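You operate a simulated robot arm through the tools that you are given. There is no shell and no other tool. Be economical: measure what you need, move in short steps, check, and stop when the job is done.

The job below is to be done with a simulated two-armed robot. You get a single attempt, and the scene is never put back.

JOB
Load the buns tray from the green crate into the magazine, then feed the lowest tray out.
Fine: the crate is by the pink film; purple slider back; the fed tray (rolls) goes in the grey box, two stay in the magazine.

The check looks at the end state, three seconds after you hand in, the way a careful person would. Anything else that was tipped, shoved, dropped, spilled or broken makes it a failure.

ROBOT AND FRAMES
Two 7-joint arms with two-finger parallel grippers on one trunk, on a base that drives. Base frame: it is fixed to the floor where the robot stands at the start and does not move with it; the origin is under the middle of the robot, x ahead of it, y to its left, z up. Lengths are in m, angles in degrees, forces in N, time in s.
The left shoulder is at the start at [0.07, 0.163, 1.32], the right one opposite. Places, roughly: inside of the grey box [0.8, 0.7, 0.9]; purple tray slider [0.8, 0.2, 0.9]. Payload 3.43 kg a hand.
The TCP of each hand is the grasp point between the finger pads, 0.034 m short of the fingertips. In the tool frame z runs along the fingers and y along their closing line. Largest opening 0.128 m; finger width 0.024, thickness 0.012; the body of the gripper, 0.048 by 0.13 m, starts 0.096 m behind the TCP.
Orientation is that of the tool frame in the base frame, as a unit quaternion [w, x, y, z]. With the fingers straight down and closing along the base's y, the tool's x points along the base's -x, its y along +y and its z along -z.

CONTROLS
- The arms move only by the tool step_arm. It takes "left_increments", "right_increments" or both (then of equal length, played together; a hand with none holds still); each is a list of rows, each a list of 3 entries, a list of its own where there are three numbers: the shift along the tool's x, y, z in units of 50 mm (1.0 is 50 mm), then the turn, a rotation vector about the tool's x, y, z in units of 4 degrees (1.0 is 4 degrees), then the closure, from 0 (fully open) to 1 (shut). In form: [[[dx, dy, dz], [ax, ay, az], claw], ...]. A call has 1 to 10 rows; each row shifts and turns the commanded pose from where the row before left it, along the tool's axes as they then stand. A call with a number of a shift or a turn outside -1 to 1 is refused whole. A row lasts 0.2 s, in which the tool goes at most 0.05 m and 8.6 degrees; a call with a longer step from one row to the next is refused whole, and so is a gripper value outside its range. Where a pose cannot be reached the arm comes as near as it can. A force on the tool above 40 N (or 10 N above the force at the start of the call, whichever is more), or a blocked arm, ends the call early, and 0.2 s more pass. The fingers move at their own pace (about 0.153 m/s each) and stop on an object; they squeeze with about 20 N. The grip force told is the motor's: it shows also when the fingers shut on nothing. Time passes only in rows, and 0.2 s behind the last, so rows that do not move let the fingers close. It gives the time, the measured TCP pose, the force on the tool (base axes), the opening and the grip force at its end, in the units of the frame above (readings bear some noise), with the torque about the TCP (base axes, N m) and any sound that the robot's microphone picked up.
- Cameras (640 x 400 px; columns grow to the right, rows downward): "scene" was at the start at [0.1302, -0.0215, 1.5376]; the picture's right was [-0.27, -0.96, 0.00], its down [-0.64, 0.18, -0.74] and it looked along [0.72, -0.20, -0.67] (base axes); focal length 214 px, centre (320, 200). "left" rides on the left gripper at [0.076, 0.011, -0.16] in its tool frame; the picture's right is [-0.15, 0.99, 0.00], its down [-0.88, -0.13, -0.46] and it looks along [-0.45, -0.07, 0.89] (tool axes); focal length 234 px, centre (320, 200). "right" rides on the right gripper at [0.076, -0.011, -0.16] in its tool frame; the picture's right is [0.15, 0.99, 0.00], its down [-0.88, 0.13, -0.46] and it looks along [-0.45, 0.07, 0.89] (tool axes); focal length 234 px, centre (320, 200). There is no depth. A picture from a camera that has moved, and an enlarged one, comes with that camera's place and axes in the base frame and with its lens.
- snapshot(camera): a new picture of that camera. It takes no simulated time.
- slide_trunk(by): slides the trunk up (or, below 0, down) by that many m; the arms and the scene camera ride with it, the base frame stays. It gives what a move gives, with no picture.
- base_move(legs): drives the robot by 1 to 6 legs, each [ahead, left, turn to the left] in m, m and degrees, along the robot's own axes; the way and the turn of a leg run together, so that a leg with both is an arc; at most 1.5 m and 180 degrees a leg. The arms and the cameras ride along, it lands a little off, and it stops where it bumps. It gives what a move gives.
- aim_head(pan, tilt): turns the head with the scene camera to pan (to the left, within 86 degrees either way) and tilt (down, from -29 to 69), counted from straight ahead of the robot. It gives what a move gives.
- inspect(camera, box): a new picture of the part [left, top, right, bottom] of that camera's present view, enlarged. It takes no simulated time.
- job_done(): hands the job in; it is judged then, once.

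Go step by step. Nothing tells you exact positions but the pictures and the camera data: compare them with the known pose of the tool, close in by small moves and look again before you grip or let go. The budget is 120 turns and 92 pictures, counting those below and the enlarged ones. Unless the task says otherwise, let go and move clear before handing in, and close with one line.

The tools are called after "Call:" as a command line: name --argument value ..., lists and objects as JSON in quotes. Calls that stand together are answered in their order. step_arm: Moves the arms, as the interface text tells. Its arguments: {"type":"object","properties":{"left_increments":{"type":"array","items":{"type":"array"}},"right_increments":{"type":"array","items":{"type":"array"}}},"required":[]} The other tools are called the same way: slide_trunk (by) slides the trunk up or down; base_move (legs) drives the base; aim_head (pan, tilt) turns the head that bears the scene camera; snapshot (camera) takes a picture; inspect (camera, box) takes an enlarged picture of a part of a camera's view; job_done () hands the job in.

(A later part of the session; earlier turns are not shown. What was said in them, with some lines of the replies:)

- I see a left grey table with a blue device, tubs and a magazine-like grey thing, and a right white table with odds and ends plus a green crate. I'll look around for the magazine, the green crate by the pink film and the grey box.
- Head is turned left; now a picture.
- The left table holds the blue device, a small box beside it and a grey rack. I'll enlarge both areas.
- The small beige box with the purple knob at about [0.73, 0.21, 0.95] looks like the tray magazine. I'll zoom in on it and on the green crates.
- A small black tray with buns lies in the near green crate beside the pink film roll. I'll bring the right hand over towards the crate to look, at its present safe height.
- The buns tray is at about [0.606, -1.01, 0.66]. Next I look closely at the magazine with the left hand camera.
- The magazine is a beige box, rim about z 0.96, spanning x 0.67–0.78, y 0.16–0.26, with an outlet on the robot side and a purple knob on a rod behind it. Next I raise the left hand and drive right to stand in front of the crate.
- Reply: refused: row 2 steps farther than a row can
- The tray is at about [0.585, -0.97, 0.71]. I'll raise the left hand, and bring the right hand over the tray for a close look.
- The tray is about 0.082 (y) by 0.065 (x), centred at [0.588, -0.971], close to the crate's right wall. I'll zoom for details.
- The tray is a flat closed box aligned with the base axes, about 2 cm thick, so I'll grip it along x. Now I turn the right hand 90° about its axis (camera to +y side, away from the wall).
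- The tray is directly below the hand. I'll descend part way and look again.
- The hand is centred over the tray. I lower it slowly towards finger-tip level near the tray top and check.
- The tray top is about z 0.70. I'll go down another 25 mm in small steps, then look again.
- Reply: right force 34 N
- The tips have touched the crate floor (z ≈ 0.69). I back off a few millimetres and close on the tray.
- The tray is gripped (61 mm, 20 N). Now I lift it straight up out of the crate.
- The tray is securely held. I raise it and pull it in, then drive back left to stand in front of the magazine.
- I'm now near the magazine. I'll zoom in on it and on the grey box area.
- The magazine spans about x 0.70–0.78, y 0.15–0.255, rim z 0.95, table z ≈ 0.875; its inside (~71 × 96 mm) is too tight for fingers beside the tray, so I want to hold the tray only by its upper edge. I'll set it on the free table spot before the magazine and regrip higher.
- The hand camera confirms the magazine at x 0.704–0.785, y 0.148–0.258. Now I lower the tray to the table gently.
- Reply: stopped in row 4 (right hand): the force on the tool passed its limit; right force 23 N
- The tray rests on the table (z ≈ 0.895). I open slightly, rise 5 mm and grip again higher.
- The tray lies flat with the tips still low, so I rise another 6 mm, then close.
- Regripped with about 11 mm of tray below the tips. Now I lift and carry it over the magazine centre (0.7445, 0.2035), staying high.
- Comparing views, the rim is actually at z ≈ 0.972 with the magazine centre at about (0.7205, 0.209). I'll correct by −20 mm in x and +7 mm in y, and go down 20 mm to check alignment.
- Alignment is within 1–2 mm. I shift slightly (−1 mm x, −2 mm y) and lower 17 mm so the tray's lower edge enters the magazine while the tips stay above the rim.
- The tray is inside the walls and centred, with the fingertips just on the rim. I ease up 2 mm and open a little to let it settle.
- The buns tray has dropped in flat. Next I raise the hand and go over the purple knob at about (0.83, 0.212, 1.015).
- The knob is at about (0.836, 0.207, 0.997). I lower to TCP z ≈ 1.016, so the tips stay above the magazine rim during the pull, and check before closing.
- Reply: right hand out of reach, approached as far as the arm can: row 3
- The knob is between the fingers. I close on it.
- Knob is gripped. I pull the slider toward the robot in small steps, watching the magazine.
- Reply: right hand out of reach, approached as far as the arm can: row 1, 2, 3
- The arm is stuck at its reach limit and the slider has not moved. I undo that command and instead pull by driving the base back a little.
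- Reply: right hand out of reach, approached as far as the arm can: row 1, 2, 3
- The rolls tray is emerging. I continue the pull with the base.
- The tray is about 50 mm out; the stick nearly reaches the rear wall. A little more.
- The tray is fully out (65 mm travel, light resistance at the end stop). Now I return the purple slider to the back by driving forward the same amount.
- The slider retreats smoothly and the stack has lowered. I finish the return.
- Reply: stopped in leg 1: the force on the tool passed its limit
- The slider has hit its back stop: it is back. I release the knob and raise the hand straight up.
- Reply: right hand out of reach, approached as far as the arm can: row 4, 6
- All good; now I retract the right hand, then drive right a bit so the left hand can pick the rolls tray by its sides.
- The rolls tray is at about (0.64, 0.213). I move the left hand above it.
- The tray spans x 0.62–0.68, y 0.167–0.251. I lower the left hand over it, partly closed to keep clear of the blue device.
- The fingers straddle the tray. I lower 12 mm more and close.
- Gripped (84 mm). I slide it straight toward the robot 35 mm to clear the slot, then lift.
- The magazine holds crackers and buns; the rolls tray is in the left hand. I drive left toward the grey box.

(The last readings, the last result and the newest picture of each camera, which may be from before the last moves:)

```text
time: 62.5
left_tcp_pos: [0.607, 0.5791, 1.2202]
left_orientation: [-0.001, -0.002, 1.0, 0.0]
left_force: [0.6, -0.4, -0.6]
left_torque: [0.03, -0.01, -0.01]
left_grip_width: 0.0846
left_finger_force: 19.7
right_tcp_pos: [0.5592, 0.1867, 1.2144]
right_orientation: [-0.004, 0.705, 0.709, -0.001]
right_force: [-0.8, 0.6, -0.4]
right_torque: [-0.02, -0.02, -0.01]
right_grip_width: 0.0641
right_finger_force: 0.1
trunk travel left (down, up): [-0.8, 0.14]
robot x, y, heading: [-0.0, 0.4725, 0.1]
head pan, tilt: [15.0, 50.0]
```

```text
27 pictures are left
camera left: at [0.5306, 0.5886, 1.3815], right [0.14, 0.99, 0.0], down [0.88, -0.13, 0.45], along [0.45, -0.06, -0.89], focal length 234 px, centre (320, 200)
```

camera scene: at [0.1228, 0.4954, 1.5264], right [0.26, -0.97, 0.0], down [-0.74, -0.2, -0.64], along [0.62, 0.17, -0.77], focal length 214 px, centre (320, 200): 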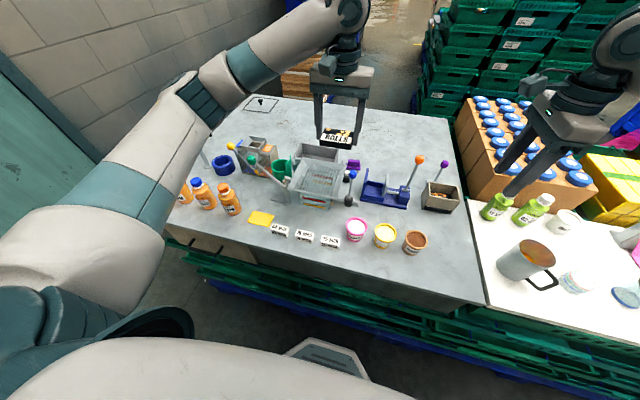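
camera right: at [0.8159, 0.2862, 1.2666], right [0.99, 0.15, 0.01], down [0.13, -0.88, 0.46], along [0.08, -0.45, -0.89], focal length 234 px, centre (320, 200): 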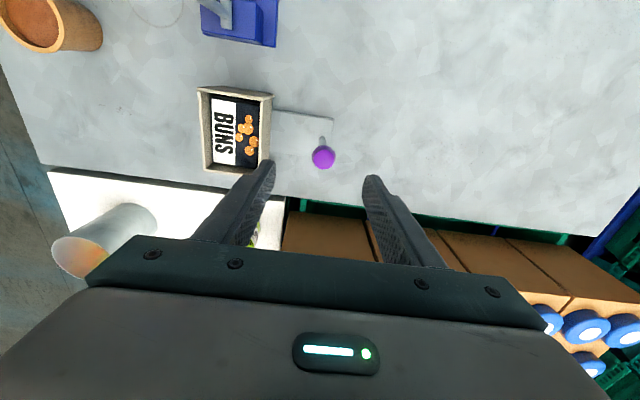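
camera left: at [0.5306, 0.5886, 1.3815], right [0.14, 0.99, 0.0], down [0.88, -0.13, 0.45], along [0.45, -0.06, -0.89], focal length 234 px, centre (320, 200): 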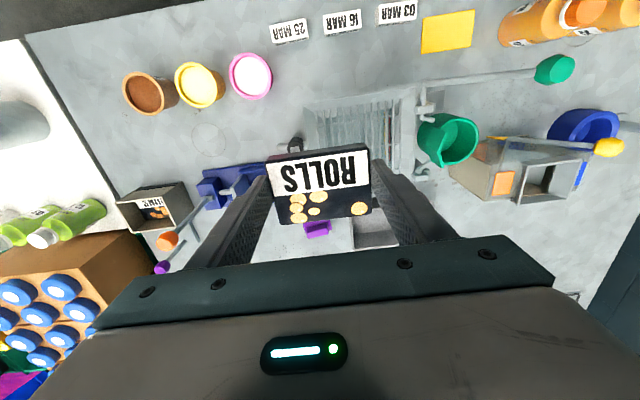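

The grey box sits behind the grille device. I zoom on it for precise corners.

Call:
inspect --camera "scene" --box '[270, 110, 390, 220]'

```text
3.64 times, centred on (330, 165) of scene
camera zoom: at [0.1228, 0.4954, 1.5264], right [0.26, -0.97, 0.0], down [-0.74, -0.2, -0.64], along [0.62, 0.17, -0.77], focal length 780 px, centre (284, 327)
```

zoom: 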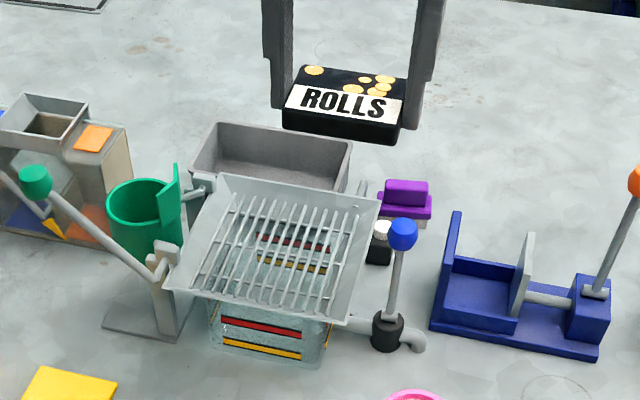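

The box interior spans roughly x 0.78–0.895, y 0.63–0.795, rim z ≈ 0.94. It's at the reach limit, so I drive 5 cm forward and 8 cm left (there's about 9 cm clearance to the table front).

Call:
base_move --legs '[[0, 0.08, 0], [0.045, 0, 0]]'

Call:
step_arm --left_increments '[[[0, 0.6, 0], [0, 0, 0], 1], [[-0.8, 0, 0], [0, 0, 0], 1], [[-0.8, 0, 0], [0, 0, 0], 1], [[-0.7, 0, 0], [0, 0, 0], 1], [[0, 0, 0.8], [0, 0, 0], 1], [[0, 0, 0.8], [0, 0, 0], 1], [[0, 0, 0], [0, 0, 0], 1]]'

Call:
snapshot --camera "left"

Call:
inspect --camera "scene" --box '[270, 110, 390, 220]'

```text
time: 64.1
left_tcp_pos: [0.6435, 0.6555, 1.2261]
left_orientation: [0.003, -0.002, 1.0, 0.002]
left_force: [-1.3, -0.1, -0.6]
left_torque: [0.08, -0.06, 0.0]
left_grip_width: 0.0843
left_finger_force: 20.3
right_tcp_pos: [0.5961, 0.2617, 1.2163]
right_orientation: [-0.003, 0.706, 0.708, 0.002]
right_force: [-0.6, -0.2, 0.6]
right_torque: [0.03, -0.07, 0.02]
right_grip_width: 0.0637
right_finger_force: 0.1
trunk travel left (down, up): [-0.8, 0.14]
robot x, y, heading: [0.0435, 0.553, 0.3]
head pan, tilt: [15.0, 50.0]
```

```text
time: 65.7
left_tcp_pos: [0.7645, 0.6892, 1.1433]
left_orientation: [0.0, -0.002, 1.0, -0.001]
left_force: [0.4, 0.3, -0.7]
left_torque: [0.04, -0.01, -0.02]
left_grip_width: 0.0844
left_finger_force: 20.2
right_tcp_pos: [0.6035, 0.2653, 1.2124]
right_orientation: [-0.005, 0.705, 0.709, 0.0]
right_force: [-1.2, -0.5, -0.3]
right_torque: [0.01, 0.0, 0.01]
right_grip_width: 0.0639
right_finger_force: 0.2
trunk travel left (down, up): [-0.8, 0.14]
robot x, y, heading: [0.0411, 0.5559, 0.2]
head pan, tilt: [15.0, 50.0]
```

```text
25 pictures are left
camera left: at [0.6881, 0.6988, 1.3033], right [0.14, 0.99, 0.0], down [0.88, -0.13, 0.46], along [0.45, -0.06, -0.89], focal length 234 px, centre (320, 200)
```

left: 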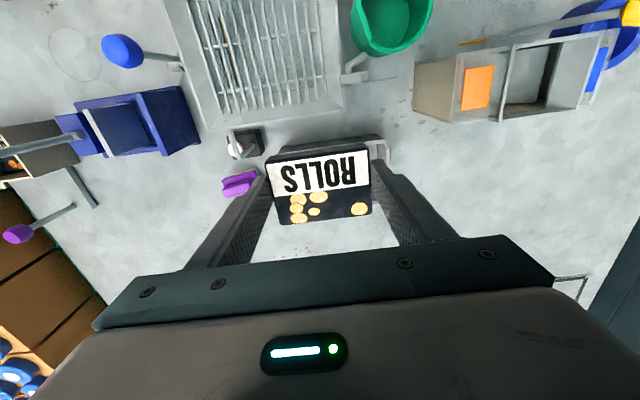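

```text
3.64 times, centred on (330, 165) of scene
camera zoom: at [0.1651, 0.5747, 1.5265], right [0.26, -0.96, 0.0], down [-0.74, -0.2, -0.64], along [0.62, 0.17, -0.77], focal length 780 px, centre (284, 327)
```

zoom: 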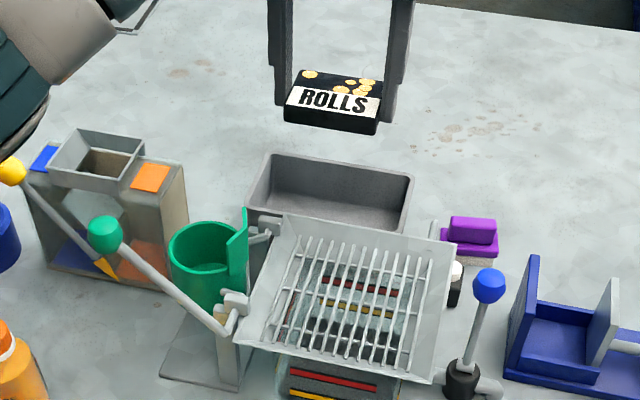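

Box confirmed at x 0.775–0.897, y 0.62–0.793. I move over its centre and descend part way.

Call:
step_arm --left_increments '[[[-0.55, 0.36, 0], [0, 0, 0], 1], [[-0.6, 0, 0], [0, 0, 0], 1], [[0, 0, 0.8], [0, 0, 0], 1], [[0, 0, 0.8], [0, 0, 0], 1], [[0, 0, 0], [0, 0, 0], 1]]'

Call:
snapshot --camera "left"

Call:
inspect --camera "scene" --box '[270, 110, 390, 220]'

```text
time: 66.9
left_tcp_pos: [0.8213, 0.7042, 1.0615]
left_orientation: [0.0, -0.002, 1.0, 0.0]
left_force: [0.5, 0.4, -0.5]
left_torque: [0.01, 0.0, -0.03]
left_grip_width: 0.0843
left_finger_force: 19.9
right_tcp_pos: [0.6023, 0.2656, 1.2125]
right_orientation: [-0.004, 0.705, 0.709, 0.0]
right_force: [-0.8, -0.3, -0.7]
right_torque: [0.0, -0.01, -0.02]
right_grip_width: 0.0641
right_finger_force: 0.2
trunk travel left (down, up): [-0.8, 0.14]
robot x, y, heading: [0.0413, 0.5551, 0.1]
head pan, tilt: [15.0, 50.0]
```

```text
23 pictures are left
camera left: at [0.7449, 0.7155, 1.2228], right [0.14, 0.99, 0.0], down [0.88, -0.13, 0.46], along [0.45, -0.06, -0.89], focal length 234 px, centre (320, 200)
```

left: 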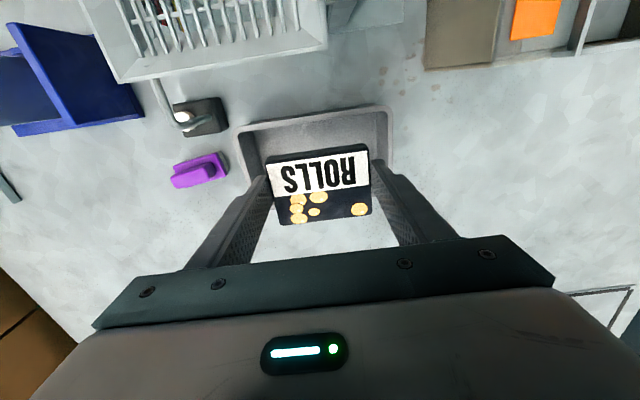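

```text
3.64 times, centred on (330, 165) of scene
camera zoom: at [0.1655, 0.5741, 1.5264], right [0.26, -0.96, 0.0], down [-0.74, -0.2, -0.64], along [0.62, 0.17, -0.77], focal length 780 px, centre (284, 327)
```

zoom: 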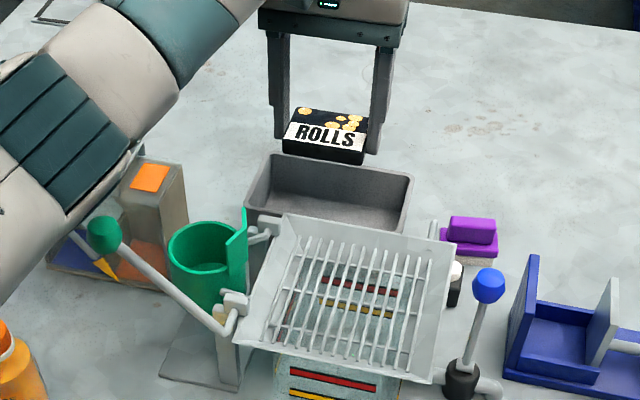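

The tray is above the box, but the left forearm passes near the tall green-knobbed lever. I check that clearance before descending.

Call:
inspect --camera "scene" --box '[80, 60, 360, 260]'

Call:
snapshot --camera "right"

```text
2.00 times, centred on (220, 160) of scene
camera zoom: at [0.1655, 0.5741, 1.5264], right [0.26, -0.96, 0.0], down [-0.74, -0.2, -0.64], along [0.62, 0.17, -0.77], focal length 429 px, centre (520, 280)
```

zoom: 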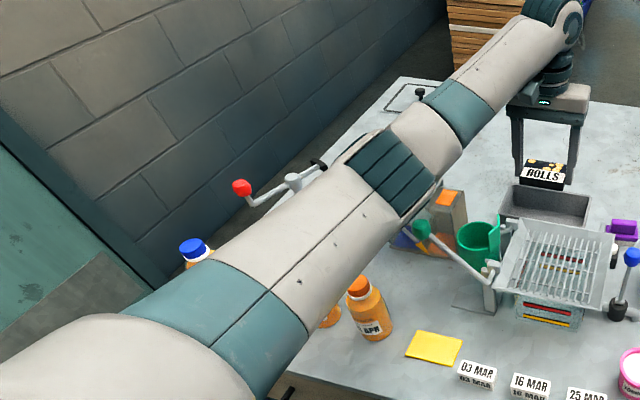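

```text
20 pictures are left
camera right: at [0.5931, 0.3394, 1.3742], right [0.99, 0.15, -0.01], down [0.14, -0.88, 0.45], along [0.06, -0.45, -0.89], focal length 234 px, centre (320, 200)
```

right: 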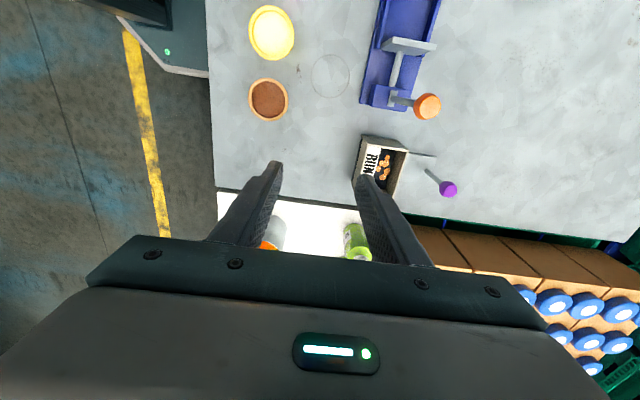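

The elbow is roughly 6 cm above the green knob (z ≈ 1.11). I'll raise the trunk 8 cm to keep the elbow high, shift to the box centre and descend stepwise.

Call:
slide_trunk --by 0.08

Call:
step_arm --left_increments '[[[-0.2, -0.06, 0.5], [0, 0, 0], 1], [[0, 0, 0.8], [0, 0, 0], 1], [[0, 0, 0.8], [0, 0, 0], 1], [[0, 0, 0.4], [0, 0, 0], 1], [[0, 0, 0], [0, 0, 0], 1]]'

Call:
inspect --camera "scene" --box '[140, 80, 400, 280]'

```text
time: 68.0
left_tcp_pos: [0.8214, 0.7048, 1.1421]
left_orientation: [-0.001, -0.002, 1.0, 0.0]
left_force: [0.6, 0.3, -0.9]
left_torque: [0.01, 0.02, 0.0]
left_grip_width: 0.0845
left_finger_force: 20.1
right_tcp_pos: [0.6025, 0.2646, 1.2938]
right_orientation: [-0.005, 0.705, 0.709, -0.001]
right_force: [0.2, -0.2, 0.2]
right_torque: [0.03, 0.02, 0.01]
right_grip_width: 0.064
right_finger_force: 0.0
trunk travel left (down, up): [-0.88, 0.06]
robot x, y, heading: [0.0425, 0.5538, -0.1]
head pan, tilt: [15.0, 50.0]
```

```text
time: 69.2
left_tcp_pos: [0.8325, 0.7017, 1.0158]
left_orientation: [-0.001, -0.002, 1.0, 0.0]
left_force: [-1.0, 0.2, -0.4]
left_torque: [0.0, 0.02, 0.02]
left_grip_width: 0.0843
left_finger_force: 20.1
right_tcp_pos: [0.6032, 0.2663, 1.2946]
right_orientation: [-0.004, 0.705, 0.709, -0.001]
right_force: [0.4, -0.9, 0.1]
right_torque: [0.03, -0.01, -0.04]
right_grip_width: 0.0642
right_finger_force: 0.1
trunk travel left (down, up): [-0.88, 0.06]
robot x, y, heading: [0.0444, 0.5557, 0.1]
head pan, tilt: [15.0, 50.0]
```

```text
2.00 times, centred on (270, 180) of scene
camera zoom: at [0.1661, 0.5751, 1.6063], right [0.26, -0.96, 0.0], down [-0.74, -0.2, -0.64], along [0.62, 0.17, -0.77], focal length 429 px, centre (420, 240)
```

zoom: 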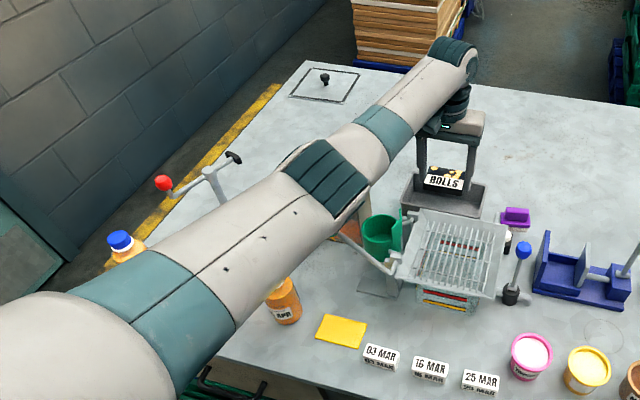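

The elbow remains about 7 cm clear. I continue down into the box.

Call:
step_arm --left_increments '[[[0, 0, 0.5], [0, 0, 0], 1], [[0, 0, 0.5], [0, 0, 0], 1], [[0, 0, 0], [0, 0, 0], 1]]'

Call:
snapshot --camera "left"

Call:
inspect --camera "scene" --box '[280, 120, 400, 220]'

```text
time: 70.0
left_tcp_pos: [0.8305, 0.7015, 0.9674]
left_orientation: [0.0, -0.001, 1.0, 0.0]
left_force: [1.0, 0.4, -1.0]
left_torque: [0.0, 0.0, 0.03]
left_grip_width: 0.0844
left_finger_force: 20.3
right_tcp_pos: [0.6029, 0.2654, 1.2942]
right_orientation: [-0.004, 0.705, 0.709, -0.001]
right_force: [-0.7, -0.4, -1.1]
right_torque: [0.05, -0.01, 0.02]
right_grip_width: 0.064
right_finger_force: 0.0
trunk travel left (down, up): [-0.88, 0.06]
robot x, y, heading: [0.0398, 0.5563, 0.2]
head pan, tilt: [15.0, 50.0]
```

```text
18 pictures are left
camera left: at [0.7554, 0.7117, 1.1284], right [0.14, 0.99, 0.0], down [0.88, -0.13, 0.46], along [0.45, -0.06, -0.89], focal length 234 px, centre (320, 200)
```

left: 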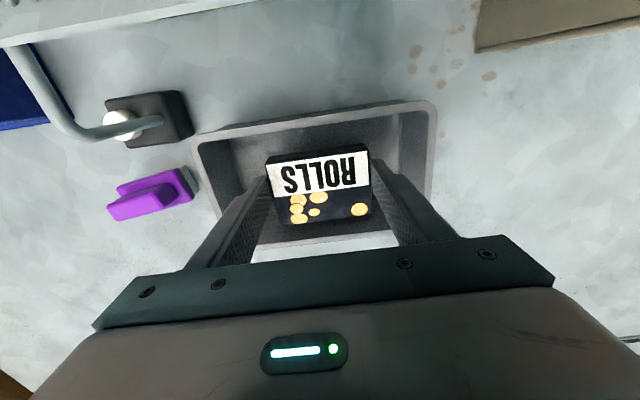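

```text
4.00 times, centred on (340, 170) of scene
camera zoom: at [0.1658, 0.5751, 1.6064], right [0.26, -0.96, 0.0], down [-0.74, -0.2, -0.64], along [0.62, 0.17, -0.77], focal length 858 px, centre (240, 320)
```

zoom: 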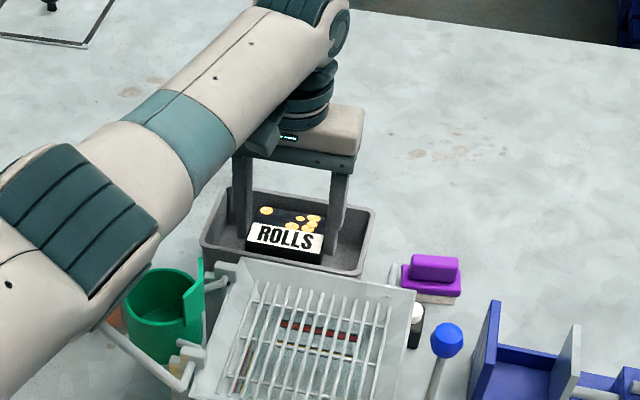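

The tray is centred within the box. I lower gently until contact.

Call:
step_arm --left_increments '[[[0, 0, 0.2], [0, 0, 0], 1], [[0, 0, 0.1], [0, 0, 0], 1], [[0, 0, 0.1], [0, 0, 0], 1]]'

```text
time: 70.8
left_tcp_pos: [0.8315, 0.7007, 0.9463]
left_orientation: [-0.001, -0.003, 1.0, 0.001]
left_force: [1.0, 0.3, -1.2]
left_torque: [0.02, 0.0, -0.03]
left_grip_width: 0.0844
left_finger_force: 19.8
right_tcp_pos: [0.6028, 0.2658, 1.292]
right_orientation: [-0.003, 0.705, 0.709, -0.001]
right_force: [-0.7, -0.6, 0.2]
right_torque: [0.0, 0.02, -0.01]
right_grip_width: 0.0641
right_finger_force: 0.0
trunk travel left (down, up): [-0.88, 0.06]
robot x, y, heading: [0.0386, 0.5529, 0.2]
head pan, tilt: [15.0, 50.0]
```

Nearly on the floor of the box. 3 mm more, then open gently and look.

Call:
step_arm --left_increments '[[[0, 0, 0.06], [0, 0, 0], 1], [[0, 0, 0], [0, 0, 0], 1], [[0, 0, 0], [0, 0, 0], 0.2], [[0, 0, 0], [0, 0, 0], 0.2], [[0, 0, 0], [0, 0, 0], 0.2]]'

Call:
inspect --camera "left" --box '[180, 80, 460, 260]'

```text
time: 72.0
left_tcp_pos: [0.8309, 0.7, 0.9451]
left_orientation: [0.0, -0.001, 1.0, 0.0]
left_force: [0.6, 0.4, 0.0]
left_torque: [0.01, 0.01, -0.01]
left_grip_width: 0.1025
left_finger_force: 0.0
right_tcp_pos: [0.6021, 0.2651, 1.2932]
right_orientation: [-0.004, 0.705, 0.709, -0.001]
right_force: [1.1, -1.0, 0.4]
right_torque: [-0.02, 0.04, 0.01]
right_grip_width: 0.064
right_finger_force: 0.0
trunk travel left (down, up): [-0.88, 0.06]
robot x, y, heading: [0.0415, 0.5521, 0.4]
head pan, tilt: [15.0, 50.0]
```

```text
2.22 times, centred on (320, 170) of left
camera zoom: at [0.7546, 0.7121, 1.1051], right [0.14, 0.99, 0.0], down [0.88, -0.13, 0.46], along [0.45, -0.07, -0.89], focal length 520 px, centre (320, 267)
```

zoom: 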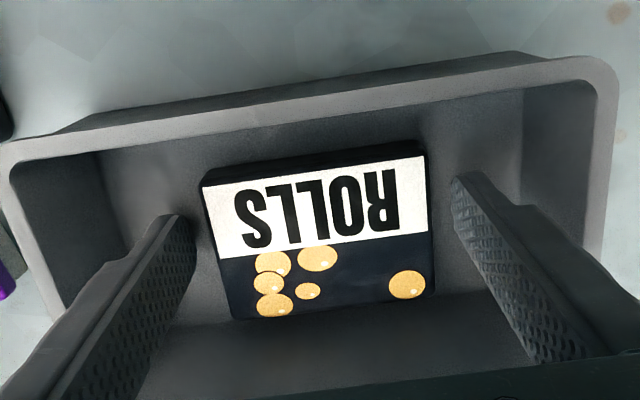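

The rolls tray lies flat in the grey box. I raise the hand straight up and back off.

Call:
step_arm --left_increments '[[[0, 0, -0.5], [0, 0, 0], 0.2], [[0, 0, -0.8], [0, 0, 0], 0.2], [[0, 0, -0.9], [0, 0, 0], 0.2], [[0, 0, -0.9], [0, 0, 0], 0.2], [[0, 0, -0.9], [0, 0, 0], 0.2], [[0, 0, -0.9], [0, 0, 0], 0.2], [[0, 0, -0.9], [0, 0, 0], 0.2]]'

Call:
snapshot --camera "scene"

Call:
inspect --camera "scene" --box '[280, 110, 480, 240]'

```text
time: 73.6
left_tcp_pos: [0.8307, 0.7048, 1.2343]
left_orientation: [-0.001, -0.003, 1.0, 0.0]
left_force: [-0.6, 0.0, 0.3]
left_torque: [0.01, -0.05, -0.02]
left_grip_width: 0.1024
left_finger_force: 0.0
right_tcp_pos: [0.6026, 0.2656, 1.2932]
right_orientation: [-0.004, 0.705, 0.709, -0.001]
right_force: [0.2, -0.4, -0.7]
right_torque: [-0.02, -0.01, 0.01]
right_grip_width: 0.0641
right_finger_force: 0.0
trunk travel left (down, up): [-0.88, 0.06]
robot x, y, heading: [0.043, 0.5536, 0.0]
head pan, tilt: [15.0, 50.0]
```

```text
15 pictures are left
camera scene: at [0.1647, 0.5755, 1.6064], right [0.26, -0.96, 0.0], down [-0.74, -0.2, -0.64], along [0.62, 0.17, -0.77], focal length 214 px, centre (320, 200)
```

scene: 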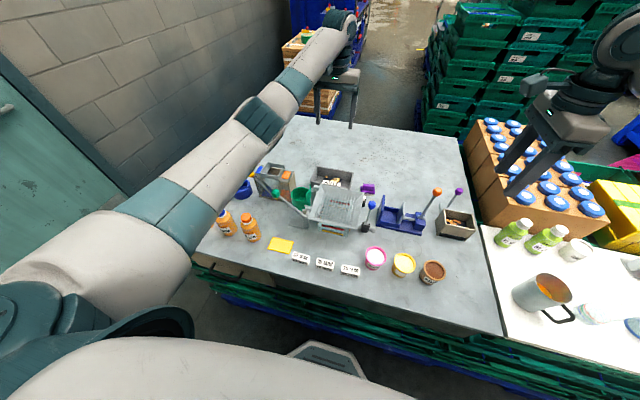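

```text
3.08 times, centred on (380, 175) of scene
camera zoom: at [0.1647, 0.5755, 1.6064], right [0.26, -0.96, 0.0], down [-0.74, -0.2, -0.64], along [0.62, 0.17, -0.77], focal length 660 px, centre (135, 277)
```

zoom: 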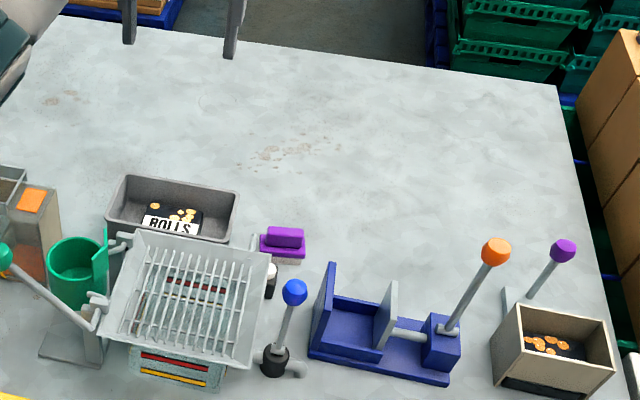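

Rolls in the grey box, slider back, nothing else disturbed. One last check of the magazine from the right hand camera.

Call:
inspect --camera "scene" --box '[425, 180, 485, 245]'

Call:
inspect --camera "right" --box '[320, 90, 480, 210]'

```text
6.15 times, centred on (455, 212) of scene
camera zoom: at [0.1647, 0.5755, 1.6064], right [0.26, -0.96, 0.0], down [-0.74, -0.2, -0.64], along [0.62, 0.17, -0.77], focal length 1320 px, centre (-511, 123)
```

zoom: 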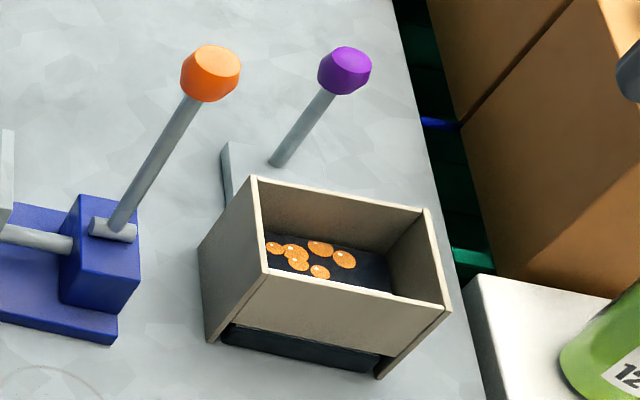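

```text
3.33 times, centred on (400, 150) of right
camera zoom: at [0.5924, 0.3406, 1.4546], right [0.99, 0.15, -0.01], down [0.14, -0.88, 0.45], along [0.06, -0.45, -0.89], focal length 781 px, centre (53, 367)
```

zoom: 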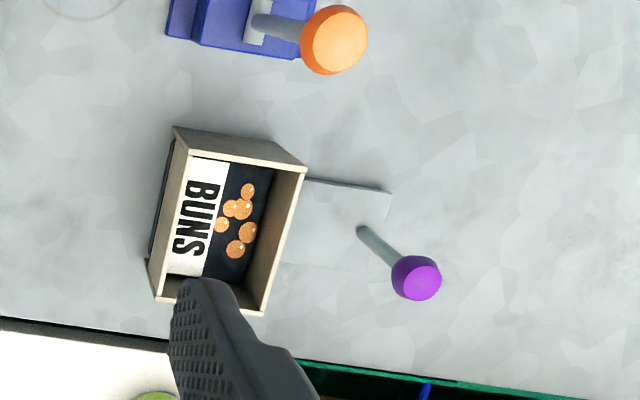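

Buns and crackers sit level in the magazine, the slider is back, and both hands are empty and clear. I hand in.

Call:
job_done

```text
The job is handed in.
```

The job is handed in. The buns tray is in the magazine on top of the crackers, the rolls tray was fed out and put in the grey box, and the purple slider is back at its stop.
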